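You operate a simulated robot arm through the tools that you are given. There is no shell and no other tool.

The job below is to be done with a simulated robot arm. You get a single attempt, and the scene is never put back.

## Task
Set the loose cleat on its studs, tighten both socket bolts with the blue key and put the key back.

It is judged by the outcome, as a careful person would: the job done as asked, and still so three seconds after it is handed in. It fails if anything else is knocked over, pushed out of place, dropped, spilled or broken.

## Robot
A 7-joint arm with a two-finger parallel gripper, fixed in place. Base frame: the origin is on the floor under the middle of its stand, x ahead of it, y to its left, z up; the work surface is at about z = 894. Units: mm, rad, N and s.
With the tool pointing down near the work surface it reaches from about 300 to 680 mm from the base axis. Its first joint turns from -1.152 to 1.152 rad. Payload 1.57 kg.
The tool frame sits at the grasp point between the pads (the TCP): z along the fingers, y along the line on which they close. The tips reach 30 mm beyond it. Largest opening 110 mm; finger width 24, thickness 12; the body of the gripper, 48 by 112 mm, starts 78 mm behind the TCP.
Orientation is that of the tool frame in the base frame, as a unit quaternion [x, y, z, w]. With the fingers straight down and closing along the base's y, the tool's x points along the base's -x, its y along +y and its z along -z.

## Interface
- The arm moves only by the tool drive_tool. Its argument "plan" is one flat list of numbers, 7 for each row, row after row: the shift along the tool's x, y, z in mm, then the turn, a rotation vector about the tool's x, y, z in rad, then the opening in per cent of the stroke, from 0 (shut) to 100 (fully open). In form: [x, y, z, wx, wy, wz, gripper, x, y, z, wx, wy, wz, gripper, ...]. A call has 1 to 20 rows; each row is the pose to reach, as a shift and turn from the pose commanded when the call began, along the tool's axes at that moment. Rows are played at 5 a second. More than 50 mm and 0.15 rad between two rows, or a gripper value outside its range, and nothing of the call is played. A pose out of reach is approached as far as the arm can. The call stops where the force on the tool passes 40 N (or 10 N more than at its start, if that is more) or the arm is blocked; 0.2 s more then pass. The fingers move at their own pace (about 108 mm/s each) and stop on an object; they squeeze with about 29 N. The grip force told is the motor's: it shows also when the fingers shut on nothing. Time passes only in rows, and 0.2 s behind the last, so rows that repeat a pose let the fingers close. It gives the time, the measured TCP pose, the force on the tool (base axes), the opening and the grip force at its end, in the units of the frame above (readings bear some noise), with the torque about the TCP (base axes, N m) and any sound that the robot's microphone picked up, and new pictures: "show" is both (left out), scene, wrist or none.
- Cameras (640 x 400 px; columns grow to the right, rows downward): "scene" is fixed at [177.4, -396.8, 1411.3]; the picture's right is [0.70, -0.71, 0.00], its down [-0.35, -0.34, -0.87] and it looks along [0.62, 0.61, -0.49] (base axes); focal length 242 px, centre (320, 200). "wrist" rides on the gripper at [70, 16, -141] in the tool frame; the picture's right is [-0.23, 0.97, 0.00], its down [-0.86, -0.20, -0.48] and it looks along [-0.47, -0.11, 0.88] (tool axes); focal length 222 px, centre (320, 200). There is no depth. A picture from a camera that has moved, and an enlarged one, comes with that camera's place and axes in the base frame and with its lens.
- inspect(camera, box): a new picture of the part [left, top, right, bottom] of that camera's present view, enlarged. The clock stands still meanwhile.
- sign_off(): hands the job in; it is judged then, once.

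Nothing tells you positions but the pictures and the camera data. Unless the task says otherwise, let go and move clear before handing in.

The tools are called after "Emit:" by a JSON object that holds its "fn" and its "kwargs". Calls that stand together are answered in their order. drive_tool: Moves the arm, as the interface text tells. Its arguments: {"type":"object","properties":{"plan":{"type":"array"},"show":{"type":"string","enum":["both","scene","wrist","none"]}},"required":["plan"]} The other tools are called the same way: inspect (camera, box) takes an enlarged picture of a part of a camera's view; sign_off () hands the job in.

At the start:

```text
clock: 0.0
ee_pos: [307.4, -243.9, 1293.4]
ee_rot: [0.0, 1.0, 0.0, -0.001]
ft_force: [-0.5, -0.5, 0.0]
wrist_torque: [-0.02, 0.0, 0.02]
finger_gap: 110.1
finger_force: 0.1
```

scene: 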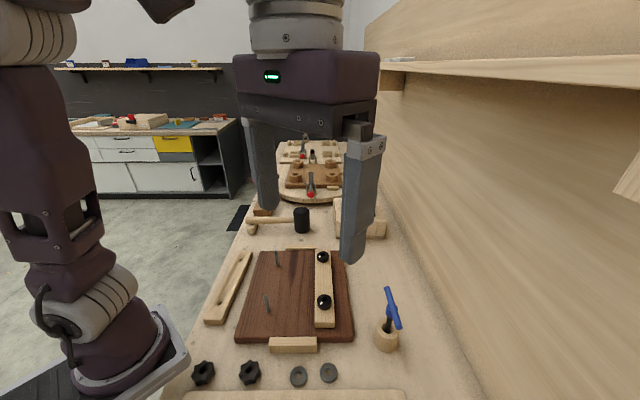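
wrist: 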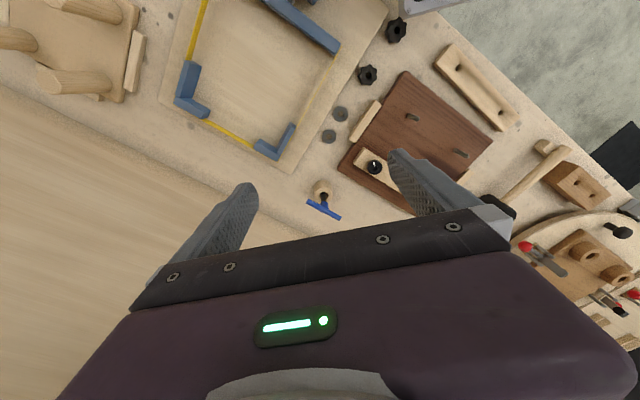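

I see a dark board with two bare studs on one side and a cleat with two black socket bolts on the other, a loose slotted cleat lying beside the board, and a blue T-key standing in a round wooden holder. I'll take closer pictures first to fix the positions.

Emit:
{"fn": "inspect", "kwargs": {"camera": "scene", "box": [190, 230, 420, 390]}}

Emit:
{"fn": "inspect", "kwargs": {"camera": "wrist", "box": [290, 0, 610, 220]}}

Emit:
{"fn": "inspect", "kwargs": {"camera": "scene", "box": [340, 270, 440, 370]}}

Emit:
{"fn": "inspect", "kwargs": {"camera": "scene", "box": [230, 120, 400, 250]}}

```text
2.50 times, centred on (305, 310) of scene
camera zoom: at [177.4, -396.8, 1411.3], right [0.7, -0.71, 0.0], down [-0.35, -0.34, -0.87], along [0.62, 0.61, -0.49], focal length 604 px, centre (358, -75)
```

zoom: 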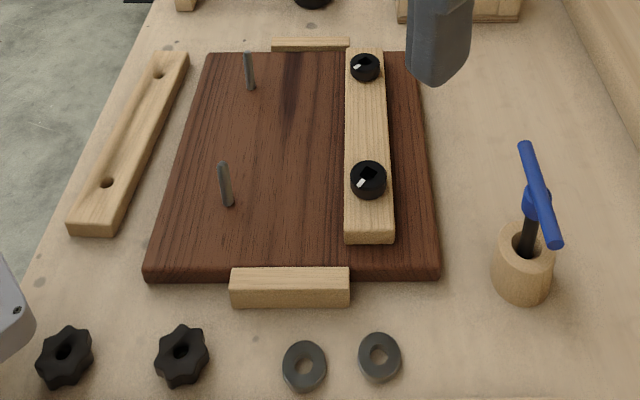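

```text
1.82 times, centred on (450, 110) of wrist
camera zoom: at [237.9, -227.7, 1435.5], right [0.23, 0.97, 0.0], down [0.86, -0.2, 0.48], along [0.47, -0.11, -0.88], focal length 404 px, centre (84, 364)
```

zoom: 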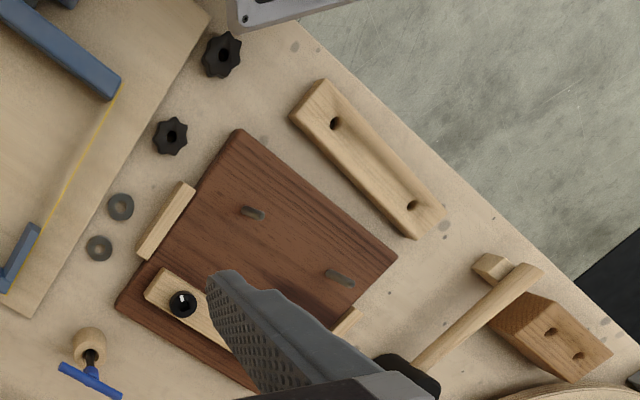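

```text
4.00 times, centred on (390, 320) of scene
camera zoom: at [177.4, -396.8, 1411.3], right [0.7, -0.71, 0.0], down [-0.35, -0.34, -0.87], along [0.62, 0.61, -0.49], focal length 966 px, centre (40, -280)
```

zoom: 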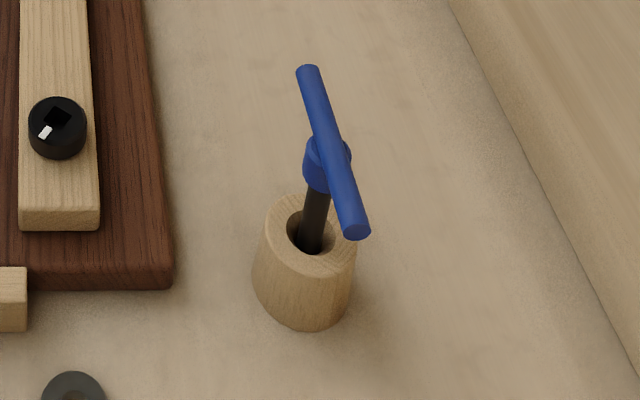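

```text
3.08 times, centred on (315, 185) of scene
camera zoom: at [177.4, -396.8, 1411.3], right [0.7, -0.71, 0.0], down [-0.35, -0.34, -0.87], along [0.62, 0.61, -0.49], focal length 743 px, centre (335, 246)
```

zoom: 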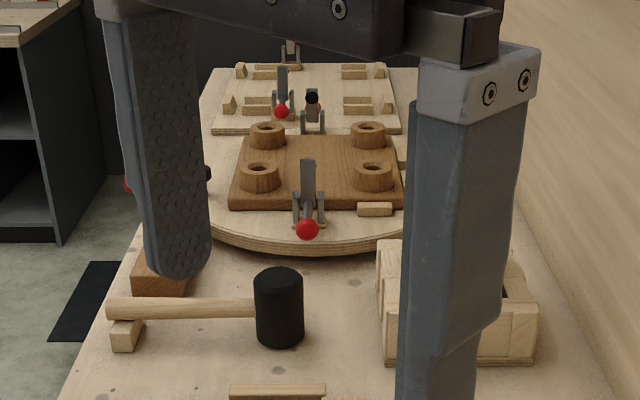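

The cleats and the key handle all lie at about 45° to the base: loose cleat holes near (390,139) and (282,43), studs near (451,45) and (350,-60), bolts near (443,-147) and (548,-43), and the key near (495,-280) with its handle at about z=1000. I'll turn the wrist 45° and move above the board for a closer look.

Emit:
{"fn": "drive_tool", "kwargs": {"plan": [-20, 20, 15, 0, 0, -0.13, 100, -40, 40, 30, 0, 0, -0.26, 100, -60, 60, 45, 0, 0, -0.39, 100, -80, 80, 60, 0, 0, -0.52, 100, -100, 90, 75, 0, 0, -0.65, 100, -113, 94, 93, 0, 0, -0.785, 100, -113, 94, 93, 0, 0, -0.785, 100], "show": "both"}}

```text
clock: 1.6
ee_pos: [419.5, -150.8, 1200.6]
ee_rot: [-0.384, 0.923, 0.0, 0.0]
ft_force: [-0.2, -0.5, -0.1]
wrist_torque: [-0.02, -0.01, 0.01]
finger_gap: 110.3
finger_force: 0.1
camera wrist: at [359.6, -187.2, 1342.2], right [-0.53, 0.85, 0.0], down [0.75, 0.47, 0.48], along [0.41, 0.25, -0.88], focal length 222 px, centre (320, 200)
```

scene: 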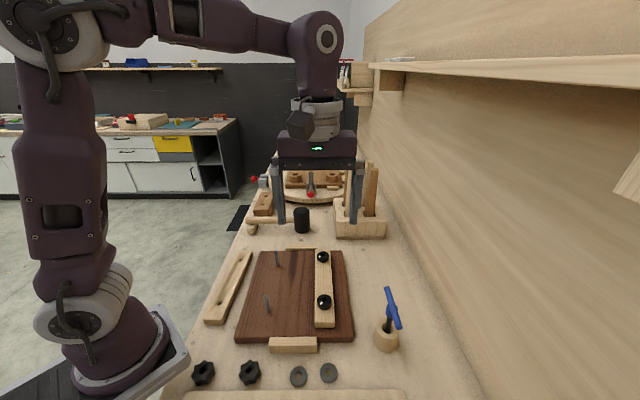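
wrist: 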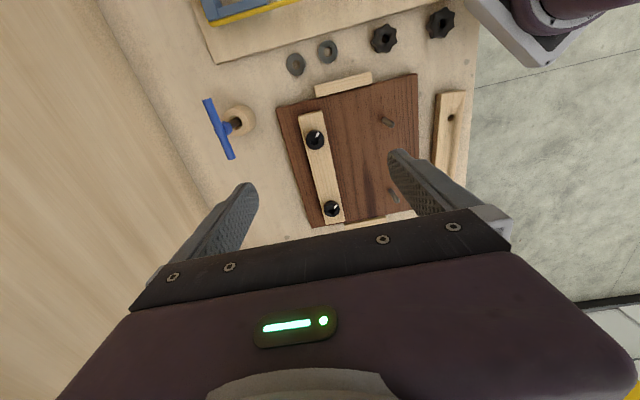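

The 45° turn lines the hand up with the board, and the bench is clear around it. I'll zoom in on the bolts, the key and the cleats.

Emit:
{"fn": "inspect", "kwargs": {"camera": "wrist", "box": [270, 60, 430, 240]}}

Emit:
{"fn": "inspect", "kwargs": {"camera": "wrist", "box": [180, 70, 290, 180]}}

Emit:
{"fn": "inspect", "kwargs": {"camera": "wrist", "box": [370, 60, 500, 220]}}

Emit:
{"fn": "inspect", "kwargs": {"camera": "scene", "box": [290, 240, 360, 340]}}

Emit:
{"fn": "inspect", "kwargs": {"camera": "scene", "box": [195, 240, 295, 340]}}

```text
2.22 times, centred on (350, 150) of wrist
camera zoom: at [359.6, -187.2, 1342.2], right [-0.53, 0.85, 0.0], down [0.75, 0.47, 0.48], along [0.41, 0.25, -0.88], focal length 494 px, centre (253, 311)
```

zoom: 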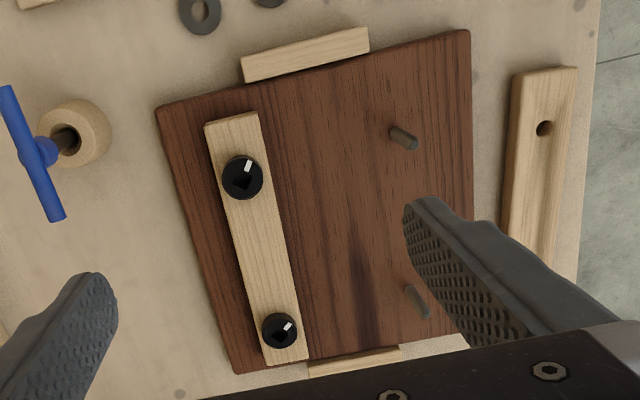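

```text
3.64 times, centred on (235, 125) of wrist
camera zoom: at [359.6, -187.2, 1342.2], right [-0.53, 0.85, 0.0], down [0.75, 0.47, 0.48], along [0.41, 0.25, -0.88], focal length 808 px, centre (629, 473)
```

zoom: 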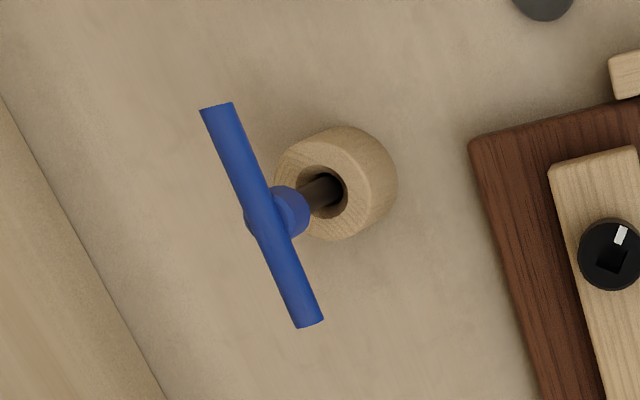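

```text
2.50 times, centred on (435, 140) of wrist
camera zoom: at [359.6, -187.2, 1342.2], right [-0.53, 0.85, 0.0], down [0.75, 0.47, 0.48], along [0.41, 0.25, -0.88], focal length 555 px, centre (32, 350)
```

zoom: 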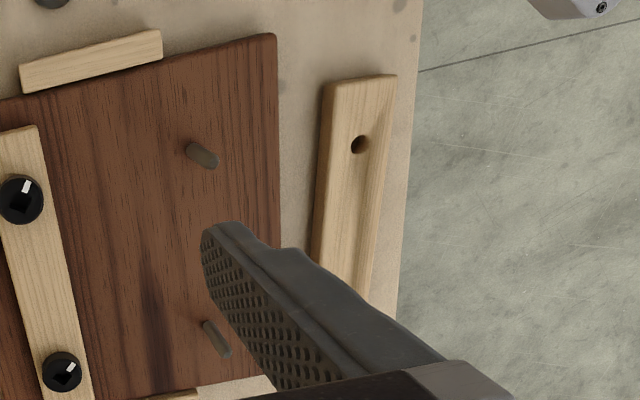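

```text
4.00 times, centred on (325, 290) of scene
camera zoom: at [177.4, -396.8, 1411.3], right [0.7, -0.71, 0.0], down [-0.35, -0.34, -0.87], along [0.62, 0.61, -0.49], focal length 966 px, centre (300, -160)
```

zoom: 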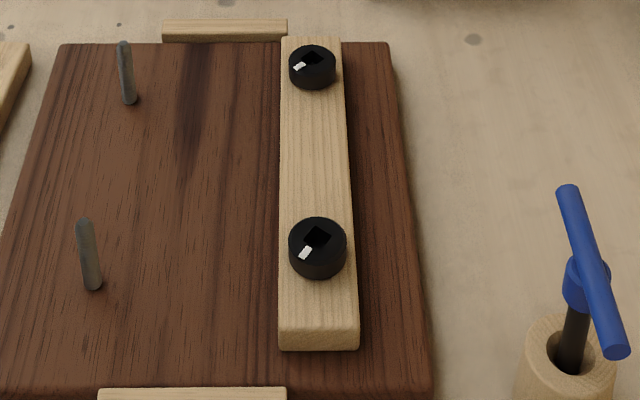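

```text
4.00 times, centred on (245, 290) of scene
camera zoom: at [177.4, -396.8, 1411.3], right [0.7, -0.71, 0.0], down [-0.35, -0.34, -0.87], along [0.62, 0.61, -0.49], focal length 966 px, centre (620, -160)
```

zoom: 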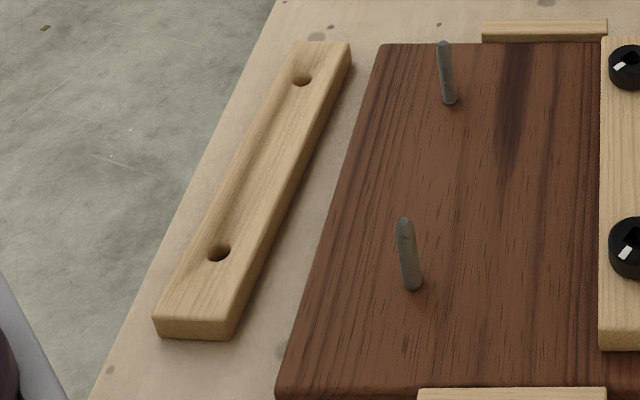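

Both bolt heads have square sockets with a white index mark, the key is a square-shank T, and the cleat has two round holes. Next I go above the loose cleat to measure it.

Emit:
{"fn": "drive_tool", "kwargs": {"plan": [-16, 33, 17, 0, 0, 0, 100, -32, 66, 34, 0, 0, 0, 100, -48, 99, 51, 0, 0, 0, 100, -64, 132, 68, 0, 0, 0, 100, -80, 165, 85, 0, 0, 0, 100, -96, 198, 102, 0, 0, 0, 100, -112, 230, 120, 0, 0, 0, 100, -112, 230, 120, 0, 0, 0, 100], "show": "both"}}

```text
clock: 3.4
ee_pos: [335.0, 90.4, 1079.7]
ee_rot: [-0.383, 0.924, 0.0, -0.001]
ft_force: [0.7, -0.2, 0.7]
wrist_torque: [-0.02, 0.0, 0.04]
finger_gap: 110.1
finger_force: 0.2
camera wrist: at [274.3, 53.0, 1221.1], right [-0.53, 0.85, 0.0], down [0.75, 0.46, 0.48], along [0.41, 0.25, -0.88], focal length 222 px, centre (320, 200)
```

scene: 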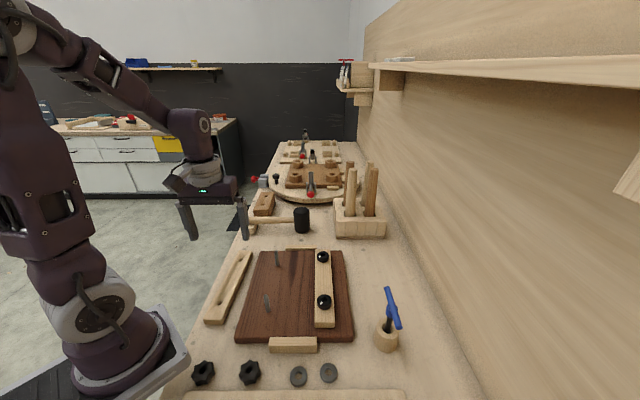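
wrist: 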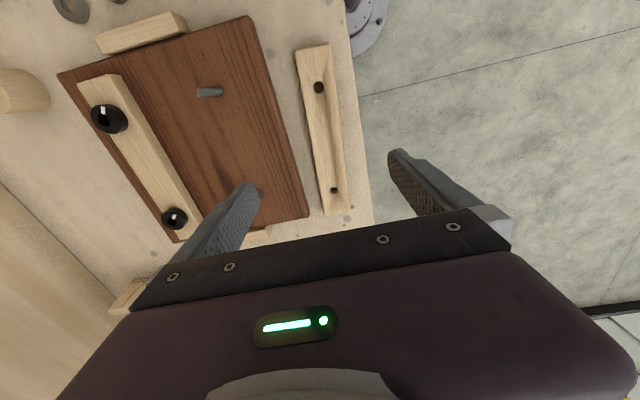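

Emit:
{"fn": "inspect", "kwargs": {"camera": "wrist", "box": [260, 30, 380, 230]}}

Emit:
{"fn": "inspect", "kwargs": {"camera": "wrist", "box": [180, 20, 360, 220]}}

Emit:
{"fn": "inspect", "kwargs": {"camera": "wrist", "box": [60, 70, 220, 240]}}

```text
2.00 times, centred on (320, 130) of wrist
camera zoom: at [274.3, 53.0, 1221.1], right [-0.53, 0.85, 0.0], down [0.75, 0.46, 0.48], along [0.41, 0.25, -0.88], focal length 444 px, centre (320, 340)
```

zoom: 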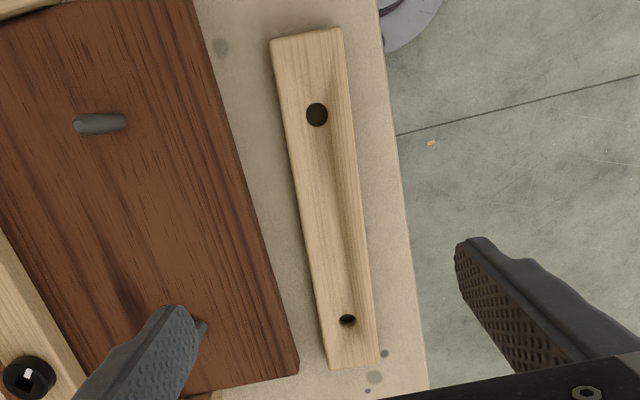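

```text
2.00 times, centred on (270, 120) of wrist
camera zoom: at [274.3, 53.0, 1221.1], right [-0.53, 0.85, 0.0], down [0.75, 0.46, 0.48], along [0.41, 0.25, -0.88], focal length 444 px, centre (420, 360)
```

zoom: 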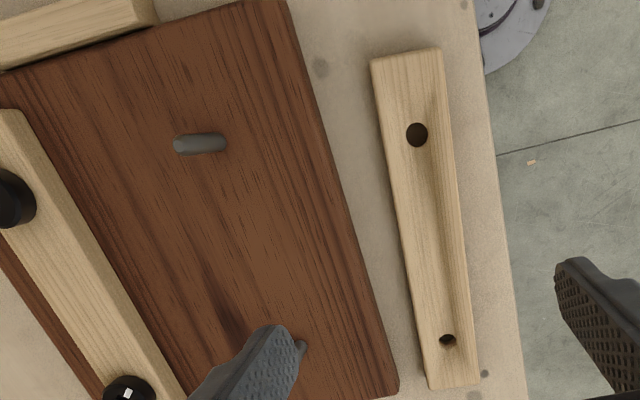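

```text
2.35 times, centred on (140, 155) of wrist
camera zoom: at [274.3, 53.0, 1221.1], right [-0.53, 0.85, 0.0], down [0.75, 0.46, 0.48], along [0.41, 0.25, -0.88], focal length 523 px, centre (744, 306)
```

zoom: 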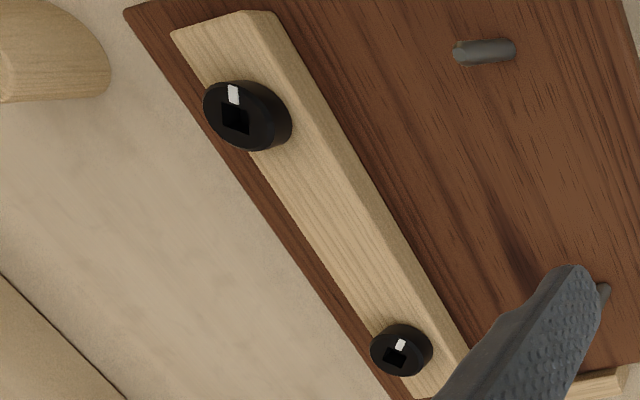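

Emit:
{"fn": "inspect", "kwargs": {"camera": "scene", "box": [200, 245, 260, 330]}}

Emit:
{"fn": "inspect", "kwargs": {"camera": "wrist", "box": [290, 40, 360, 120]}}

Emit:
{"fn": "inspect", "kwargs": {"camera": "wrist", "box": [300, 140, 370, 220]}}

```text
4.71 times, centred on (230, 288) of scene
camera zoom: at [177.4, -396.7, 1411.3], right [0.7, -0.71, 0.0], down [-0.35, -0.34, -0.87], along [0.62, 0.61, -0.49], focal length 1137 px, centre (744, -212)
```

zoom: 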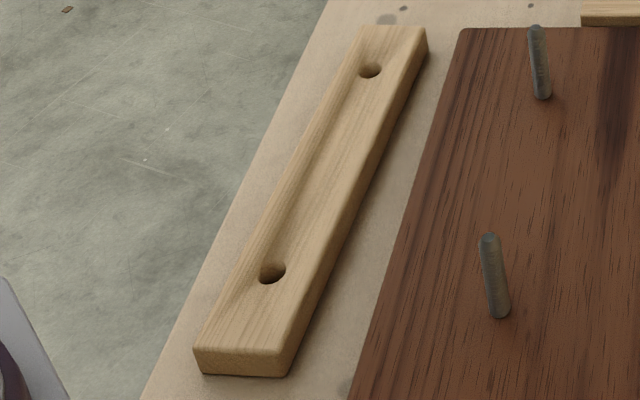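

```text
5.00 times, centred on (325, 80) of wrist
camera zoom: at [274.3, 53.0, 1221.1], right [-0.53, 0.85, 0.0], down [0.75, 0.46, 0.48], along [0.41, 0.25, -0.88], focal length 1111 px, centre (295, 800)
```

zoom: 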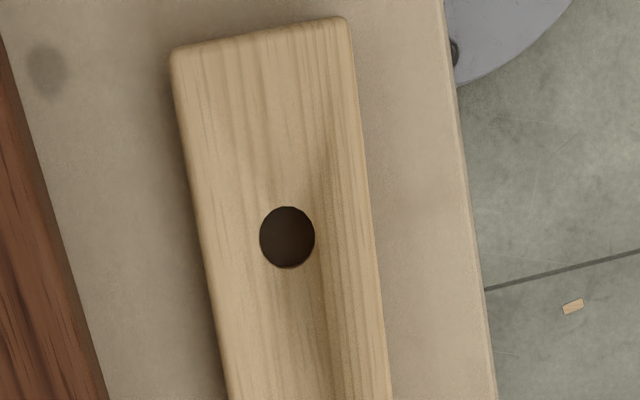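

```text
5.00 times, centred on (335, 180) of wrist
camera zoom: at [274.3, 53.0, 1221.1], right [-0.53, 0.85, 0.0], down [0.75, 0.46, 0.48], along [0.41, 0.25, -0.88], focal length 1111 px, centre (245, 300)
```

zoom: 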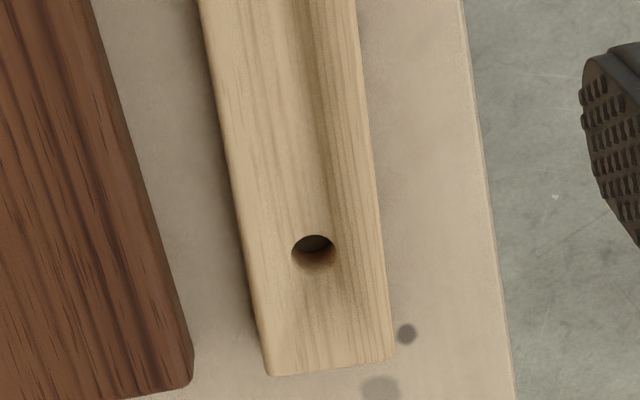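

Triangulating from both cameras puts the board and cleat tops near z≈898 (so the bench is nearer 881), with cleat holes at about (284,57) and (398,155) and studs at (355,-50) and (461,57), 150 mm apart. I'll go down to just above the cleat's middle with a partial opening and the yaw matched, and look again.

Emit:
{"fn": "drive_tool", "kwargs": {"plan": [-8, 3.5, 20, 0, 0, 0.035, 80, -15.6, 6.9, 45, 0, 0, 0.0707, 60, -15.6, 6.9, 80, 0, 0, 0.0707, 60, -15.6, 6.9, 80, 0, 0, 0.0707, 60], "show": "both"}}

```text
clock: 4.4
ee_pos: [342.2, 107.2, 999.1]
ee_rot: [-0.349, 0.937, 0.0, 0.0]
ft_force: [1.1, 0.7, -0.8]
wrist_torque: [0.03, 0.03, 0.0]
finger_gap: 66.3
finger_force: 0.0
camera wrist: at [279.2, 73.4, 1140.9], right [-0.47, 0.88, 0.0], down [0.78, 0.41, 0.48], along [0.42, 0.22, -0.88], focal length 222 px, centre (320, 200)
```

scene: 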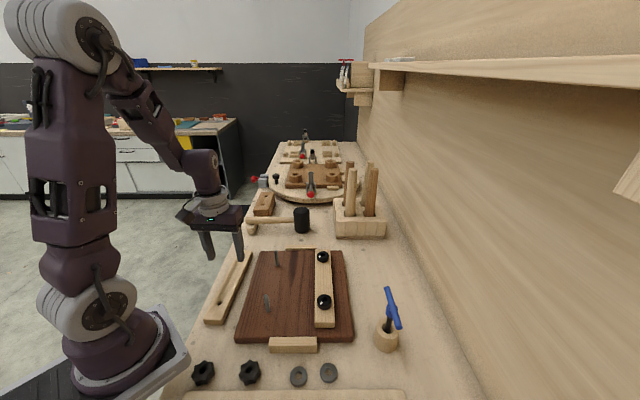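
wrist: 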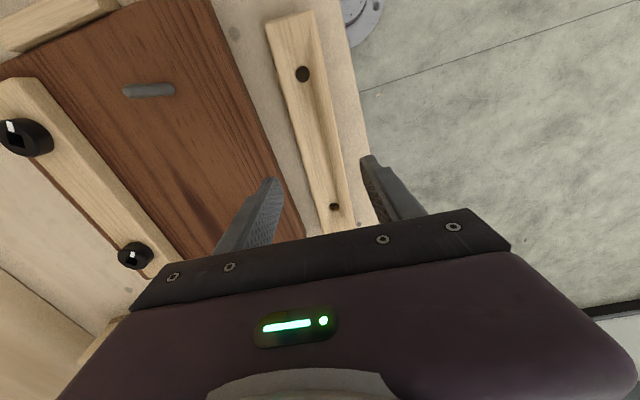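

Emit:
{"fn": "inspect", "kwargs": {"camera": "wrist", "box": [240, 0, 420, 240]}}

Emit:
{"fn": "inspect", "kwargs": {"camera": "scene", "box": [180, 220, 280, 340]}}

```text
1.67 times, centred on (330, 120) of wrist
camera zoom: at [279.2, 73.4, 1140.9], right [-0.47, 0.88, 0.0], down [0.78, 0.41, 0.48], along [0.42, 0.22, -0.88], focal length 370 px, centre (303, 333)
```

zoom: 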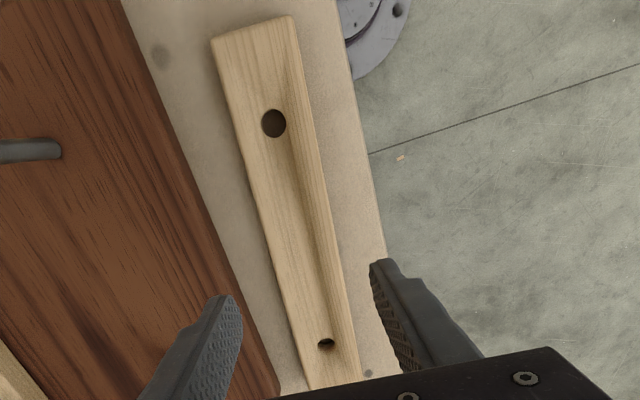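

```text
3.33 times, centred on (230, 280) of scene
camera zoom: at [177.4, -396.8, 1411.3], right [0.7, -0.71, 0.0], down [-0.35, -0.34, -0.87], along [0.62, 0.61, -0.49], focal length 805 px, centre (620, -67)
```

zoom: 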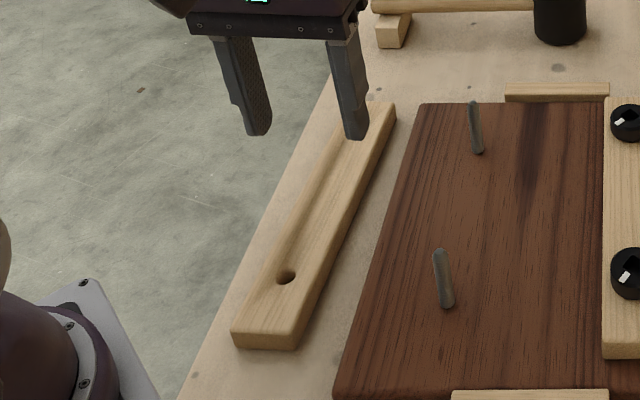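

The TCP axis falls on the cleat's centreline within a couple of millimetres. I'll make the small correction, narrow the fingers to about 59 mm and lower toward the cleat, watching the force.

Emit:
{"fn": "drive_tool", "kwargs": {"plan": [2.6, 1.2, 10, 0, 0, -0.006, 54, 2.6, 1.2, 30, 0, 0, -0.006, 54, 2.6, 1.2, 50, 0, 0, -0.006, 54, 2.6, 1.2, 64, 0, 0, -0.006, 54, 2.6, 1.2, 64, 0, 0, -0.006, 54], "show": "both"}}

```text
clock: 5.6
ee_pos: [340.1, 104.7, 937.4]
ee_rot: [-0.352, 0.936, 0.0, 0.0]
ft_force: [-0.3, 0.8, 0.6]
wrist_torque: [0.0, -0.02, -0.01]
finger_gap: 59.4
finger_force: 0.0
camera wrist: at [276.6, 71.6, 1077.4], right [-0.47, 0.88, 0.0], down [0.77, 0.41, 0.48], along [0.42, 0.23, -0.88], focal length 222 px, centre (320, 200)
```

scene: 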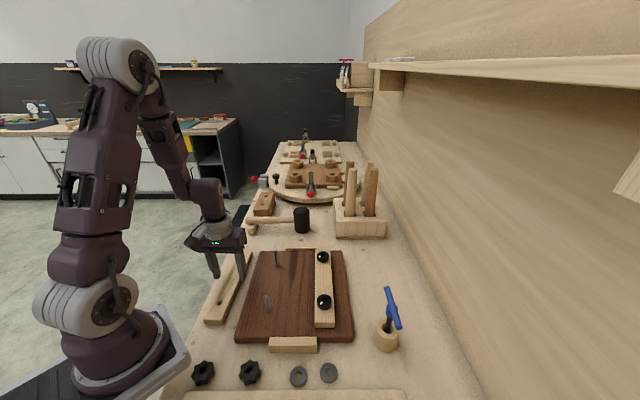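
wrist: 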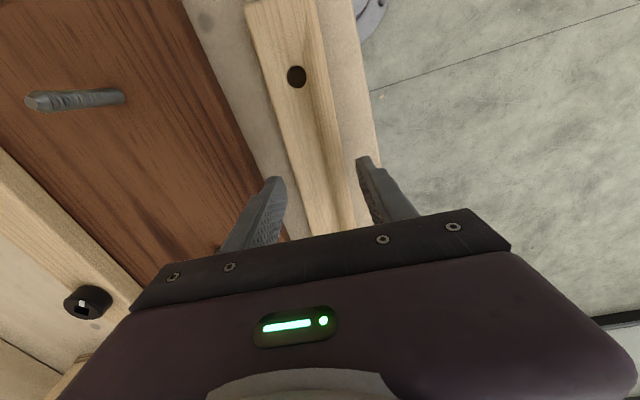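

Emit:
{"fn": "inspect", "kwargs": {"camera": "wrist", "box": [200, 60, 440, 240]}}

Emit:
{"fn": "inspect", "kwargs": {"camera": "scene", "box": [190, 230, 270, 330]}}

```text
2.22 times, centred on (320, 150) of wrist
camera zoom: at [276.6, 71.6, 1077.4], right [-0.47, 0.88, 0.0], down [0.77, 0.41, 0.48], along [0.42, 0.23, -0.88], focal length 494 px, centre (320, 311)
```

zoom: 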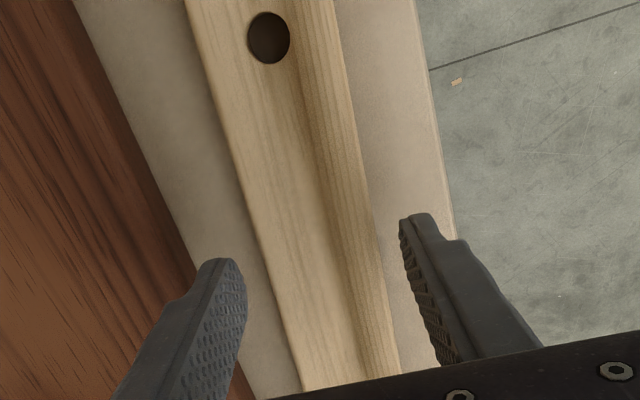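

```text
4.00 times, centred on (230, 280) of scene
camera zoom: at [177.4, -396.8, 1411.3], right [0.7, -0.71, 0.0], down [-0.35, -0.34, -0.87], along [0.62, 0.61, -0.49], focal length 966 px, centre (680, -120)
```

zoom: 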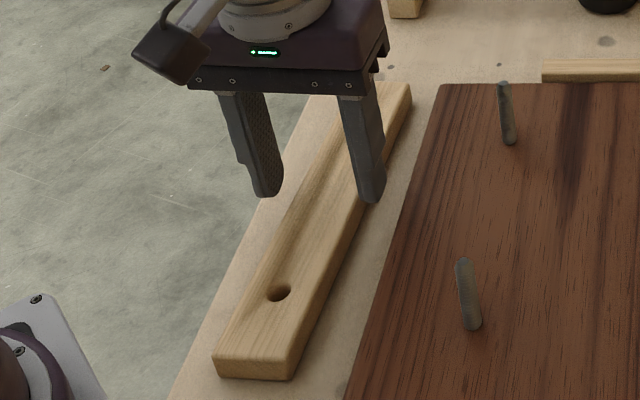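

Both fingers straddle the cleat with clearance from the board. I'll lower another 20 mm in small steps.

Emit:
{"fn": "drive_tool", "kwargs": {"plan": [0, 0, 6, 0, 0, 0, 54, 0, 0, 12, 0, 0, 0, 54, 0, 0, 16, 0, 0, 0, 54, 0, 0, 20, 0, 0, 0, 54, 0, 0, 20, 0, 0, 0, 54], "show": "both"}}

Emit:
{"fn": "inspect", "kwargs": {"camera": "scene", "box": [190, 230, 270, 330]}}

Emit:
{"fn": "inspect", "kwargs": {"camera": "wrist", "box": [200, 60, 440, 240]}}

```text
clock: 6.8
ee_pos: [339.9, 106.0, 917.1]
ee_rot: [-0.352, 0.936, 0.0, 0.0]
ft_force: [-0.3, 0.9, -0.3]
wrist_torque: [0.03, 0.01, -0.01]
finger_gap: 59.2
finger_force: 0.0
camera wrist: at [276.8, 72.3, 1058.0], right [-0.47, 0.88, 0.0], down [0.77, 0.41, 0.48], along [0.42, 0.23, -0.88], focal length 222 px, centre (320, 200)
```

scene: 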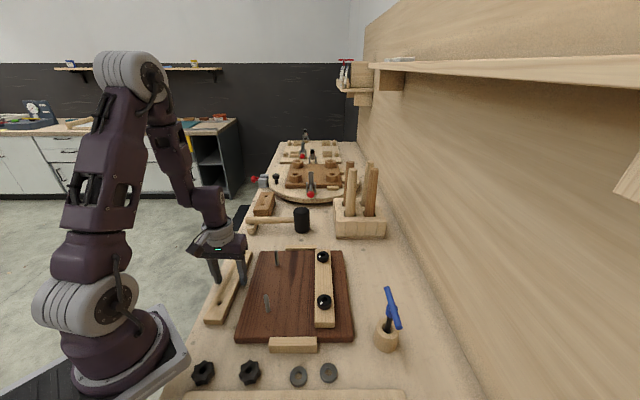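
wrist: 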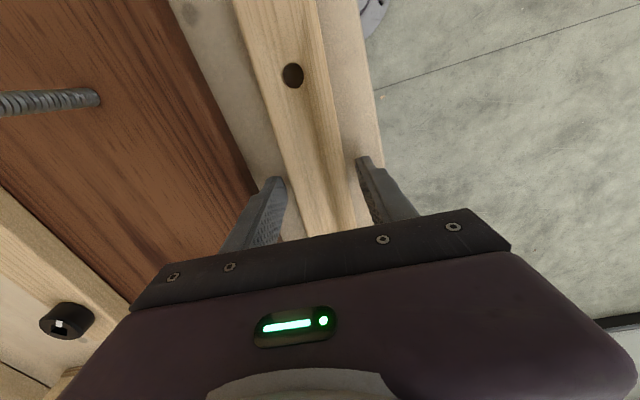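

```text
4.00 times, centred on (230, 280) of scene
camera zoom: at [177.4, -396.8, 1411.3], right [0.7, -0.71, 0.0], down [-0.35, -0.34, -0.87], along [0.62, 0.61, -0.49], focal length 966 px, centre (680, -120)
```

zoom: 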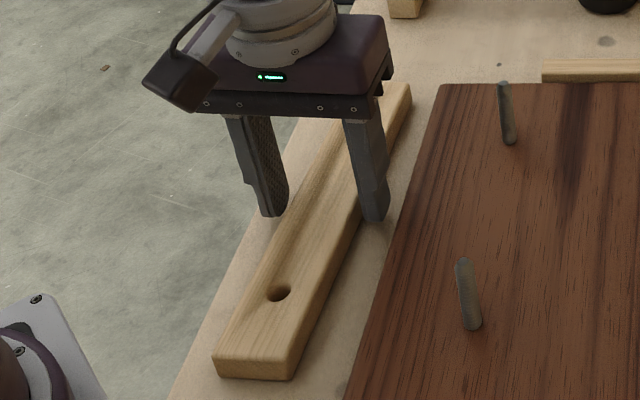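

```text
2.22 times, centred on (320, 150) of wrist
camera zoom: at [276.8, 72.3, 1058.0], right [-0.47, 0.88, 0.0], down [0.77, 0.41, 0.48], along [0.42, 0.23, -0.88], focal length 494 px, centre (320, 311)
```

zoom: 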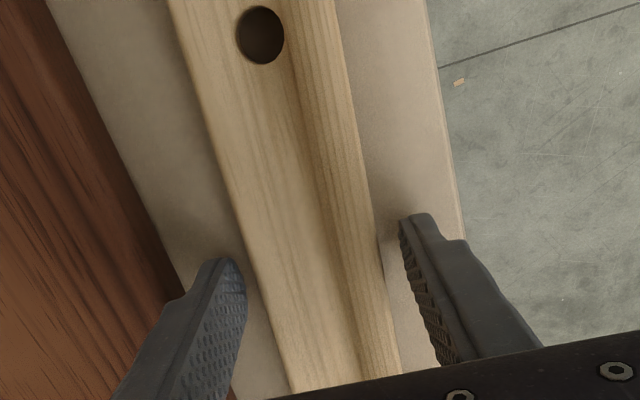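

At tip height 887 there is no contact, so the bench really is lower than 894. I'll go 3 mm further and close on the cleat.

Emit:
{"fn": "drive_tool", "kwargs": {"plan": [0, 0, 3, 0, 0, 0, 54, 0, 0, 3, 0, 0, 0, 40, 0, 0, 3, 0, 0, 0, 20, 0, 0, 3, 0, 0, 0, 10, 0, 0, 3, 0, 0, 0, 10, 0, 0, 3, 0, 0, 0, 10], "show": "both"}}

Emit:
{"fn": "inspect", "kwargs": {"camera": "wrist", "box": [200, 60, 440, 240]}}

```text
clock: 8.2
ee_pos: [340.7, 104.9, 913.6]
ee_rot: [-0.353, 0.936, 0.0, 0.001]
ft_force: [0.9, -1.1, 4.1]
wrist_torque: [-0.06, -0.06, -0.06]
finger_gap: 44.6
finger_force: 29.2
camera wrist: at [277.2, 72.5, 1055.1], right [-0.47, 0.88, 0.0], down [0.77, 0.41, 0.48], along [0.42, 0.23, -0.88], focal length 222 px, centre (320, 200)
```

scene: 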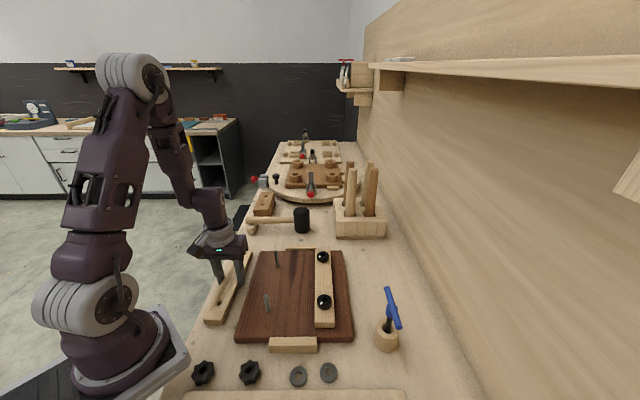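
wrist: 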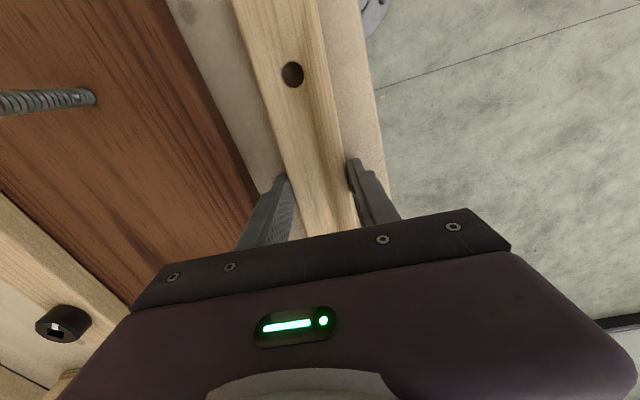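

```text
2.22 times, centred on (320, 150) of wrist
camera zoom: at [277.2, 72.5, 1055.1], right [-0.47, 0.88, 0.0], down [0.77, 0.41, 0.48], along [0.42, 0.23, -0.88], focal length 494 px, centre (320, 311)
```

zoom: 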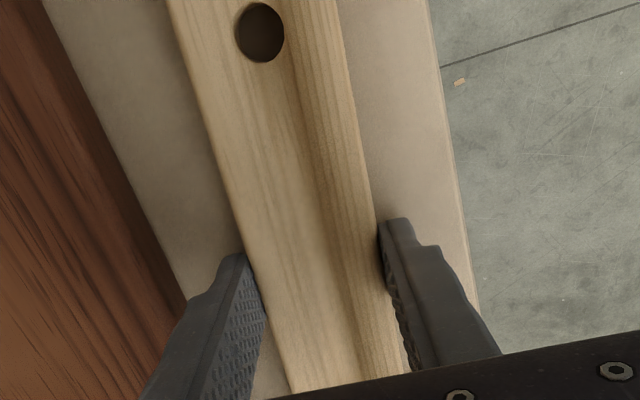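

The cleat is held (44.6 mm wide, 29 N). I'll lift it straight up in steps until its underside clears the stud tops.

Emit:
{"fn": "drive_tool", "kwargs": {"plan": [0, 0, -5, 0, 0, 0, 10, 0, 0, -15, 0, 0, 0, 10, 0, 0, -35, 0, 0, 0, 10, 0, 0, -60, 0, 0, 0, 10, 0, 0, -85, 0, 0, 0, 10, 0, 0, -105, 0, 0, 0, 10, 0, 0, -105, 0, 0, 0, 10], "show": "both"}}

Emit:
{"fn": "inspect", "kwargs": {"camera": "wrist", "box": [200, 0, 440, 180]}}

Emit:
{"fn": "inspect", "kwargs": {"camera": "scene", "box": [180, 190, 300, 330]}}

```text
clock: 9.8
ee_pos: [339.0, 106.4, 1018.1]
ee_rot: [-0.352, 0.936, -0.001, -0.001]
ft_force: [-0.1, -0.2, -1.0]
wrist_torque: [0.02, 0.01, 0.01]
finger_gap: 44.5
finger_force: 28.9
camera wrist: at [276.0, 72.6, 1159.6], right [-0.47, 0.88, 0.0], down [0.77, 0.41, 0.48], along [0.42, 0.23, -0.88], focal length 222 px, centre (320, 200)
```

scene: 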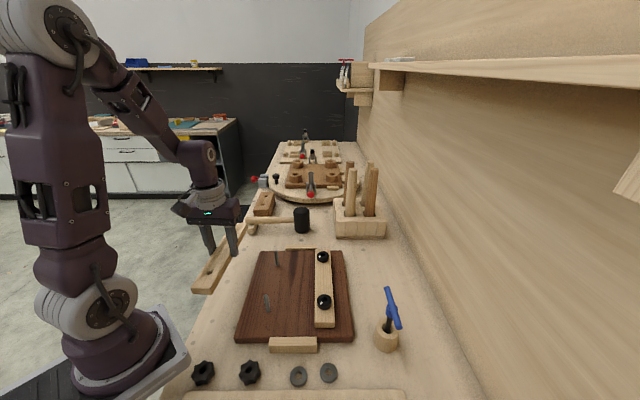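
wrist: 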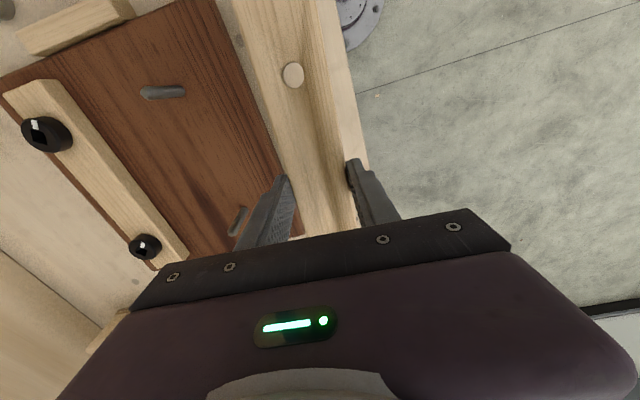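

```text
2.22 times, centred on (320, 90) of wrist
camera zoom: at [276.0, 72.6, 1159.6], right [-0.47, 0.88, 0.0], down [0.77, 0.41, 0.48], along [0.42, 0.23, -0.88], focal length 494 px, centre (320, 444)
```

zoom: 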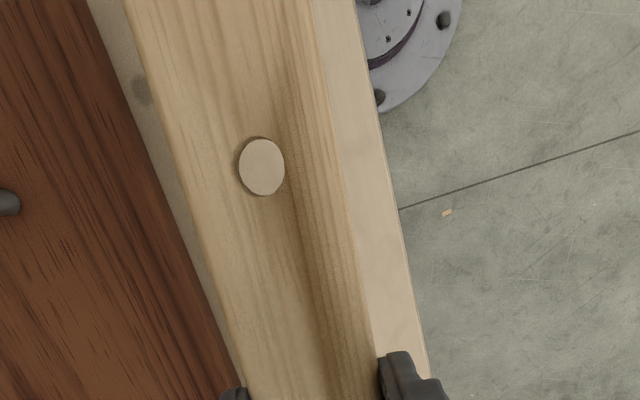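

```text
2.86 times, centred on (240, 260) of scene
camera zoom: at [177.4, -396.8, 1411.3], right [0.7, -0.71, 0.0], down [-0.35, -0.34, -0.87], along [0.62, 0.61, -0.49], focal length 690 px, centre (549, 29)
```

zoom: 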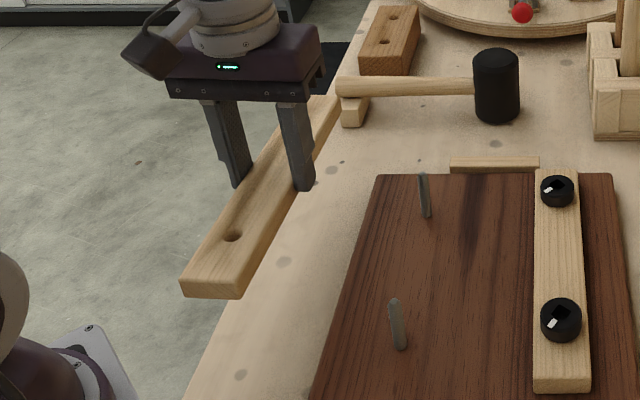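

The cleat hangs level and I can see down through its near hole. I'll carry it over the studs at this height and bring it parallel to the board.

Emit:
{"fn": "drive_tool", "kwargs": {"plan": [2, -20, 0, 0, 0, -0.01, 10, 5, -45, 0, 0, 0, -0.025, 10, 9, -75, 0, 0, 0, -0.04, 10, 13, -105, 0, 0, 0, -0.055, 10, 15.1, -122.4, 0, 0, 0, -0.0647, 10, 15.1, -122.4, 0, 0, 0, -0.0647, 10, 15.1, -122.4, 0, 0, 0, -0.0647, 10], "show": "both"}}

Emit:
{"fn": "inspect", "kwargs": {"camera": "wrist", "box": [200, 0, 440, 180]}}

Emit:
{"fn": "inspect", "kwargs": {"camera": "scene", "box": [220, 190, 340, 330]}}

```text
clock: 11.4
ee_pos: [410.5, 5.2, 1016.7]
ee_rot: [-0.383, 0.924, 0.001, 0.001]
ft_force: [-0.6, 0.3, -1.2]
wrist_torque: [0.0, 0.01, 0.03]
finger_gap: 44.3
finger_force: 29.1
camera wrist: at [349.2, -32.2, 1158.9], right [-0.53, 0.85, 0.0], down [0.75, 0.46, 0.48], along [0.41, 0.25, -0.88], focal length 222 px, centre (320, 200)
```

scene: 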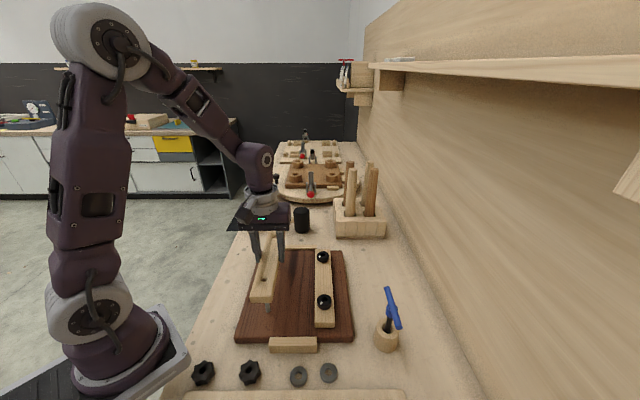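
wrist: 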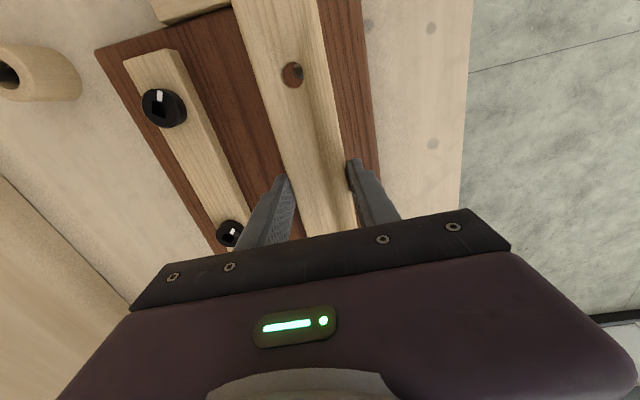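

```text
2.22 times, centred on (320, 90) of wrist
camera zoom: at [349.2, -32.2, 1158.9], right [-0.53, 0.85, 0.0], down [0.75, 0.46, 0.48], along [0.41, 0.25, -0.88], focal length 494 px, centre (320, 444)
```

zoom: 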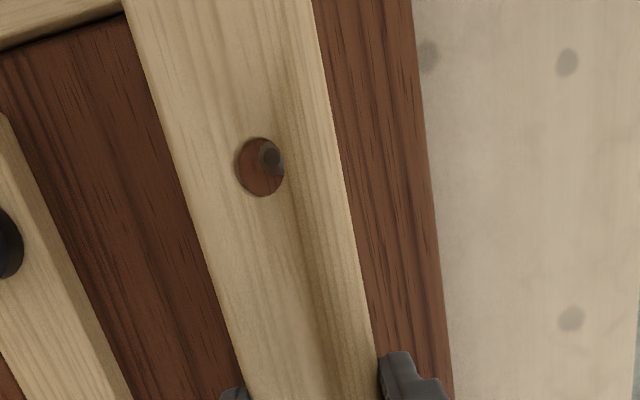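

```text
2.86 times, centred on (280, 260) of scene
camera zoom: at [177.4, -396.8, 1411.3], right [0.7, -0.71, 0.0], down [-0.35, -0.34, -0.87], along [0.62, 0.61, -0.49], focal length 690 px, centre (434, 29)
```

zoom: 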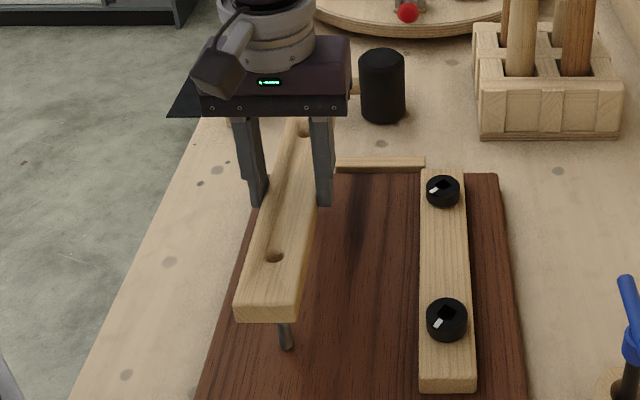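

Emit:
{"fn": "inspect", "kwargs": {"camera": "wrist", "box": [272, 50, 312, 100]}}

Emit:
{"fn": "inspect", "kwargs": {"camera": "scene", "box": [245, 225, 295, 325]}}

```text
8.00 times, centred on (292, 75) of wrist
camera zoom: at [349.2, -32.2, 1158.9], right [-0.53, 0.85, 0.0], down [0.75, 0.46, 0.48], along [0.41, 0.25, -0.88], focal length 1777 px, centre (544, 1200)
```

zoom: 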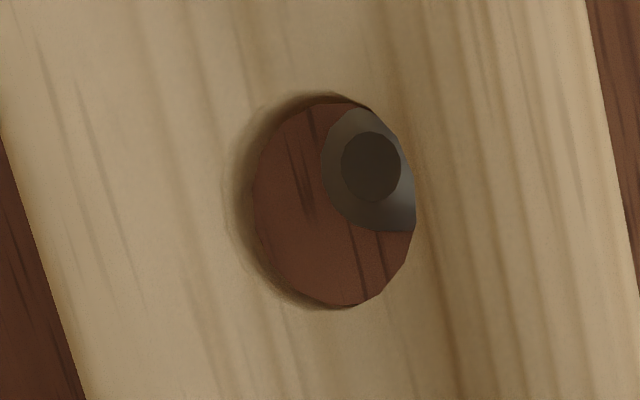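

```text
4.00 times, centred on (270, 275) of scene
camera zoom: at [177.4, -396.8, 1411.3], right [0.7, -0.71, 0.0], down [-0.35, -0.34, -0.87], along [0.62, 0.61, -0.49], focal length 966 px, centre (520, -100)
```

zoom: 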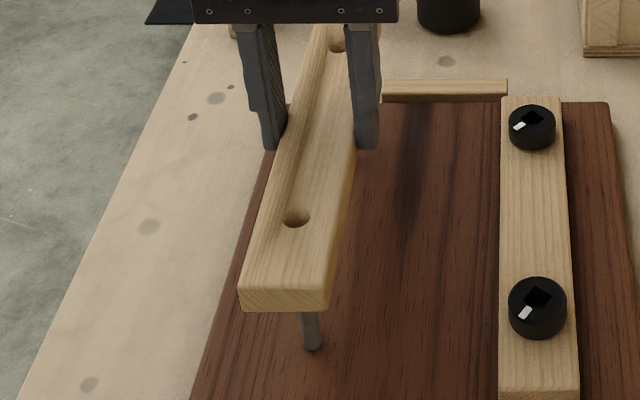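

Through the near hole I can see the near stud's tip about 3.6 mm toward the base from the hole's centre. Before correcting I'll check the cleat's yaw against the far hole and the board.

Emit:
{"fn": "inspect", "kwargs": {"camera": "scene", "box": [255, 225, 285, 245]}}

Emit:
{"fn": "inspect", "kwargs": {"camera": "scene", "box": [245, 260, 285, 320]}}

Emit:
{"fn": "inspect", "kwargs": {"camera": "wrist", "box": [230, 0, 390, 100]}}

Emit:
{"fn": "inspect", "kwargs": {"camera": "wrist", "box": [230, 100, 390, 240]}}

```text
16.00 times, centred on (270, 235) of scene
camera zoom: at [177.4, -396.8, 1411.3], right [0.7, -0.71, 0.0], down [-0.35, -0.34, -0.87], along [0.62, 0.61, -0.49], focal length 3866 px, centre (1120, -360)
```

zoom: 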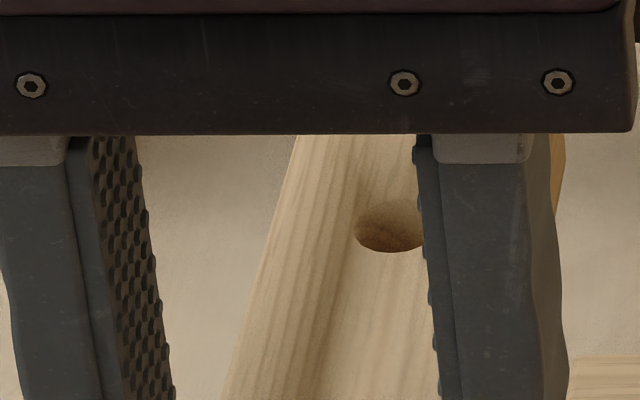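

```text
6.67 times, centred on (265, 290) of scene
camera zoom: at [177.4, -396.8, 1411.3], right [0.7, -0.71, 0.0], down [-0.35, -0.34, -0.87], along [0.62, 0.61, -0.49], focal length 1611 px, centre (687, -400)
```

zoom: 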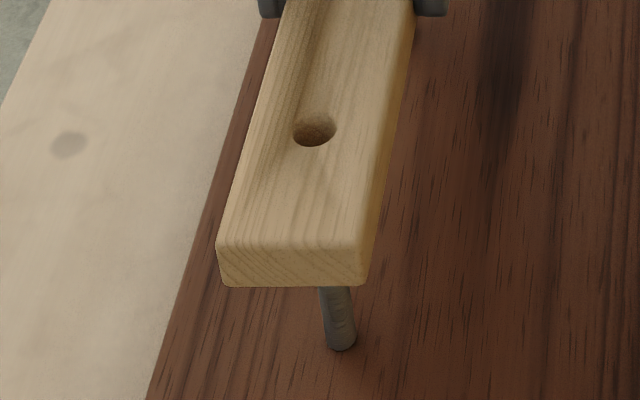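

```text
4.00 times, centred on (310, 50) of wrist
camera zoom: at [349.2, -32.2, 1158.9], right [-0.53, 0.85, 0.0], down [0.75, 0.46, 0.48], along [0.41, 0.25, -0.88], focal length 888 px, centre (360, 800)
```

zoom: 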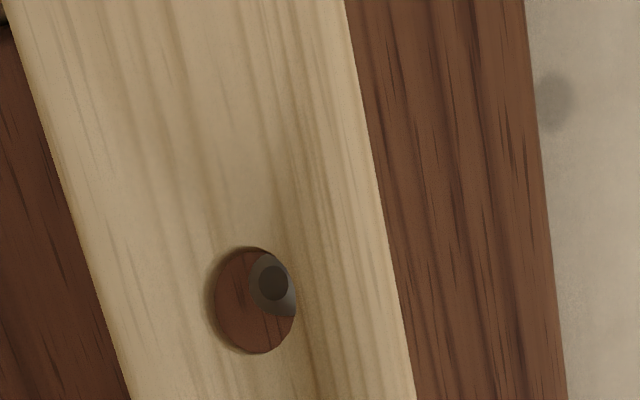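

```text
2.86 times, centred on (310, 170) of wrist
camera zoom: at [349.2, -32.2, 1158.9], right [-0.53, 0.85, 0.0], down [0.75, 0.46, 0.48], along [0.41, 0.25, -0.88], focal length 635 px, centre (349, 286)
```

zoom: 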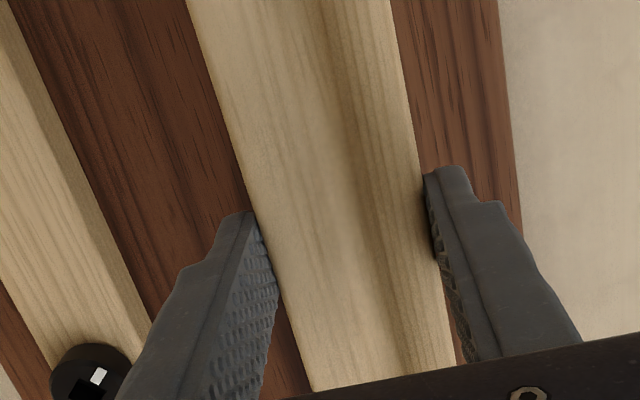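

The cleat is parallel to the board within a few tenths of a degree. I'll shift 3.6 mm along it to centre the near hole on its stud, lower to just above the stud tips, and look through the hole again.

Emit:
{"fn": "drive_tool", "kwargs": {"plan": [3.6, 0.3, 0, 0, 0, 0, 10, 3.6, 0.3, 10, 0, 0, 0, 10, 3.6, 0.3, 20, 0, 0, 0, 10, 3.6, 0.3, 20, 0, 0, 0, 10], "show": "both"}}

Emit:
{"fn": "inspect", "kwargs": {"camera": "wrist", "box": [272, 50, 312, 100]}}

Emit:
{"fn": "inspect", "kwargs": {"camera": "scene", "box": [235, 225, 305, 335]}}

```text
clock: 12.4
ee_pos: [407.1, 2.7, 997.7]
ee_rot: [-0.383, 0.924, 0.0, -0.001]
ft_force: [0.6, -0.3, -1.1]
wrist_torque: [0.03, -0.01, 0.02]
finger_gap: 44.5
finger_force: 28.7
camera wrist: at [346.0, -35.1, 1139.7], right [-0.53, 0.85, 0.0], down [0.75, 0.46, 0.48], along [0.41, 0.25, -0.88], focal length 222 px, centre (320, 200)
```

scene: 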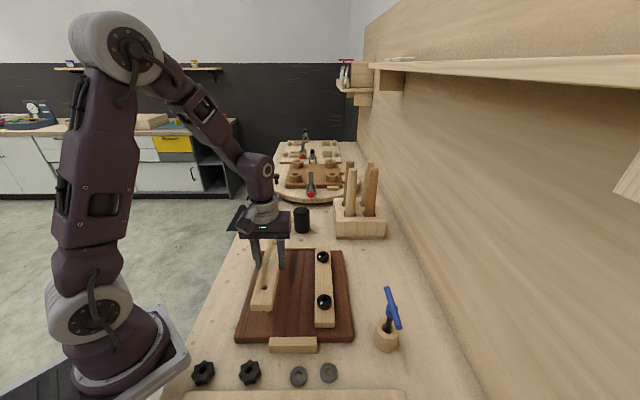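
wrist: 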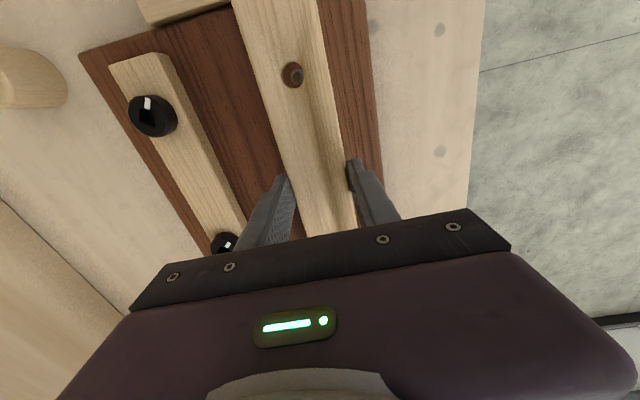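

```text
8.00 times, centred on (292, 75) of wrist
camera zoom: at [346.0, -35.1, 1139.7], right [-0.53, 0.85, 0.0], down [0.75, 0.46, 0.48], along [0.41, 0.25, -0.88], focal length 1777 px, centre (544, 1200)
```

zoom: 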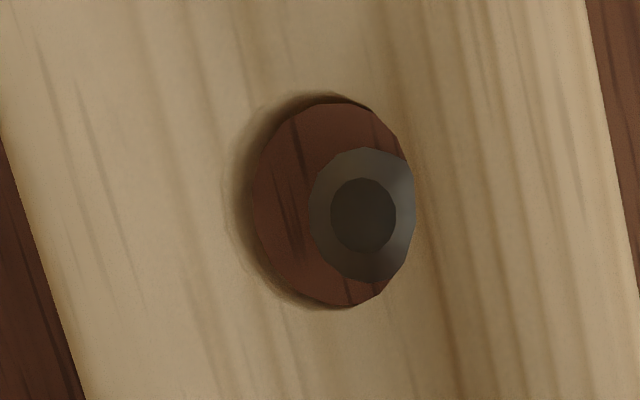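

```text
3.64 times, centred on (270, 280) of scene
camera zoom: at [177.4, -396.8, 1411.3], right [0.7, -0.71, 0.0], down [-0.35, -0.34, -0.87], along [0.62, 0.61, -0.49], focal length 879 px, centre (502, -91)
```

zoom: 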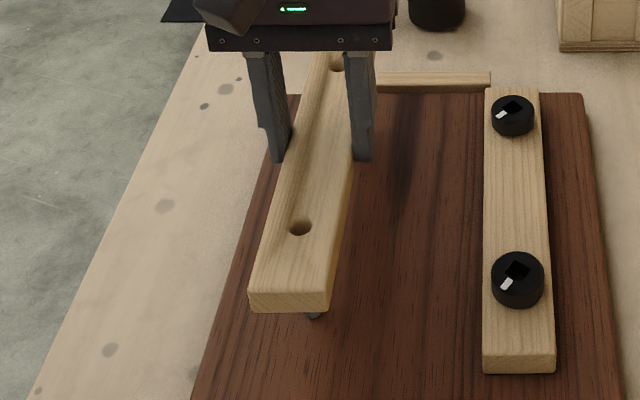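

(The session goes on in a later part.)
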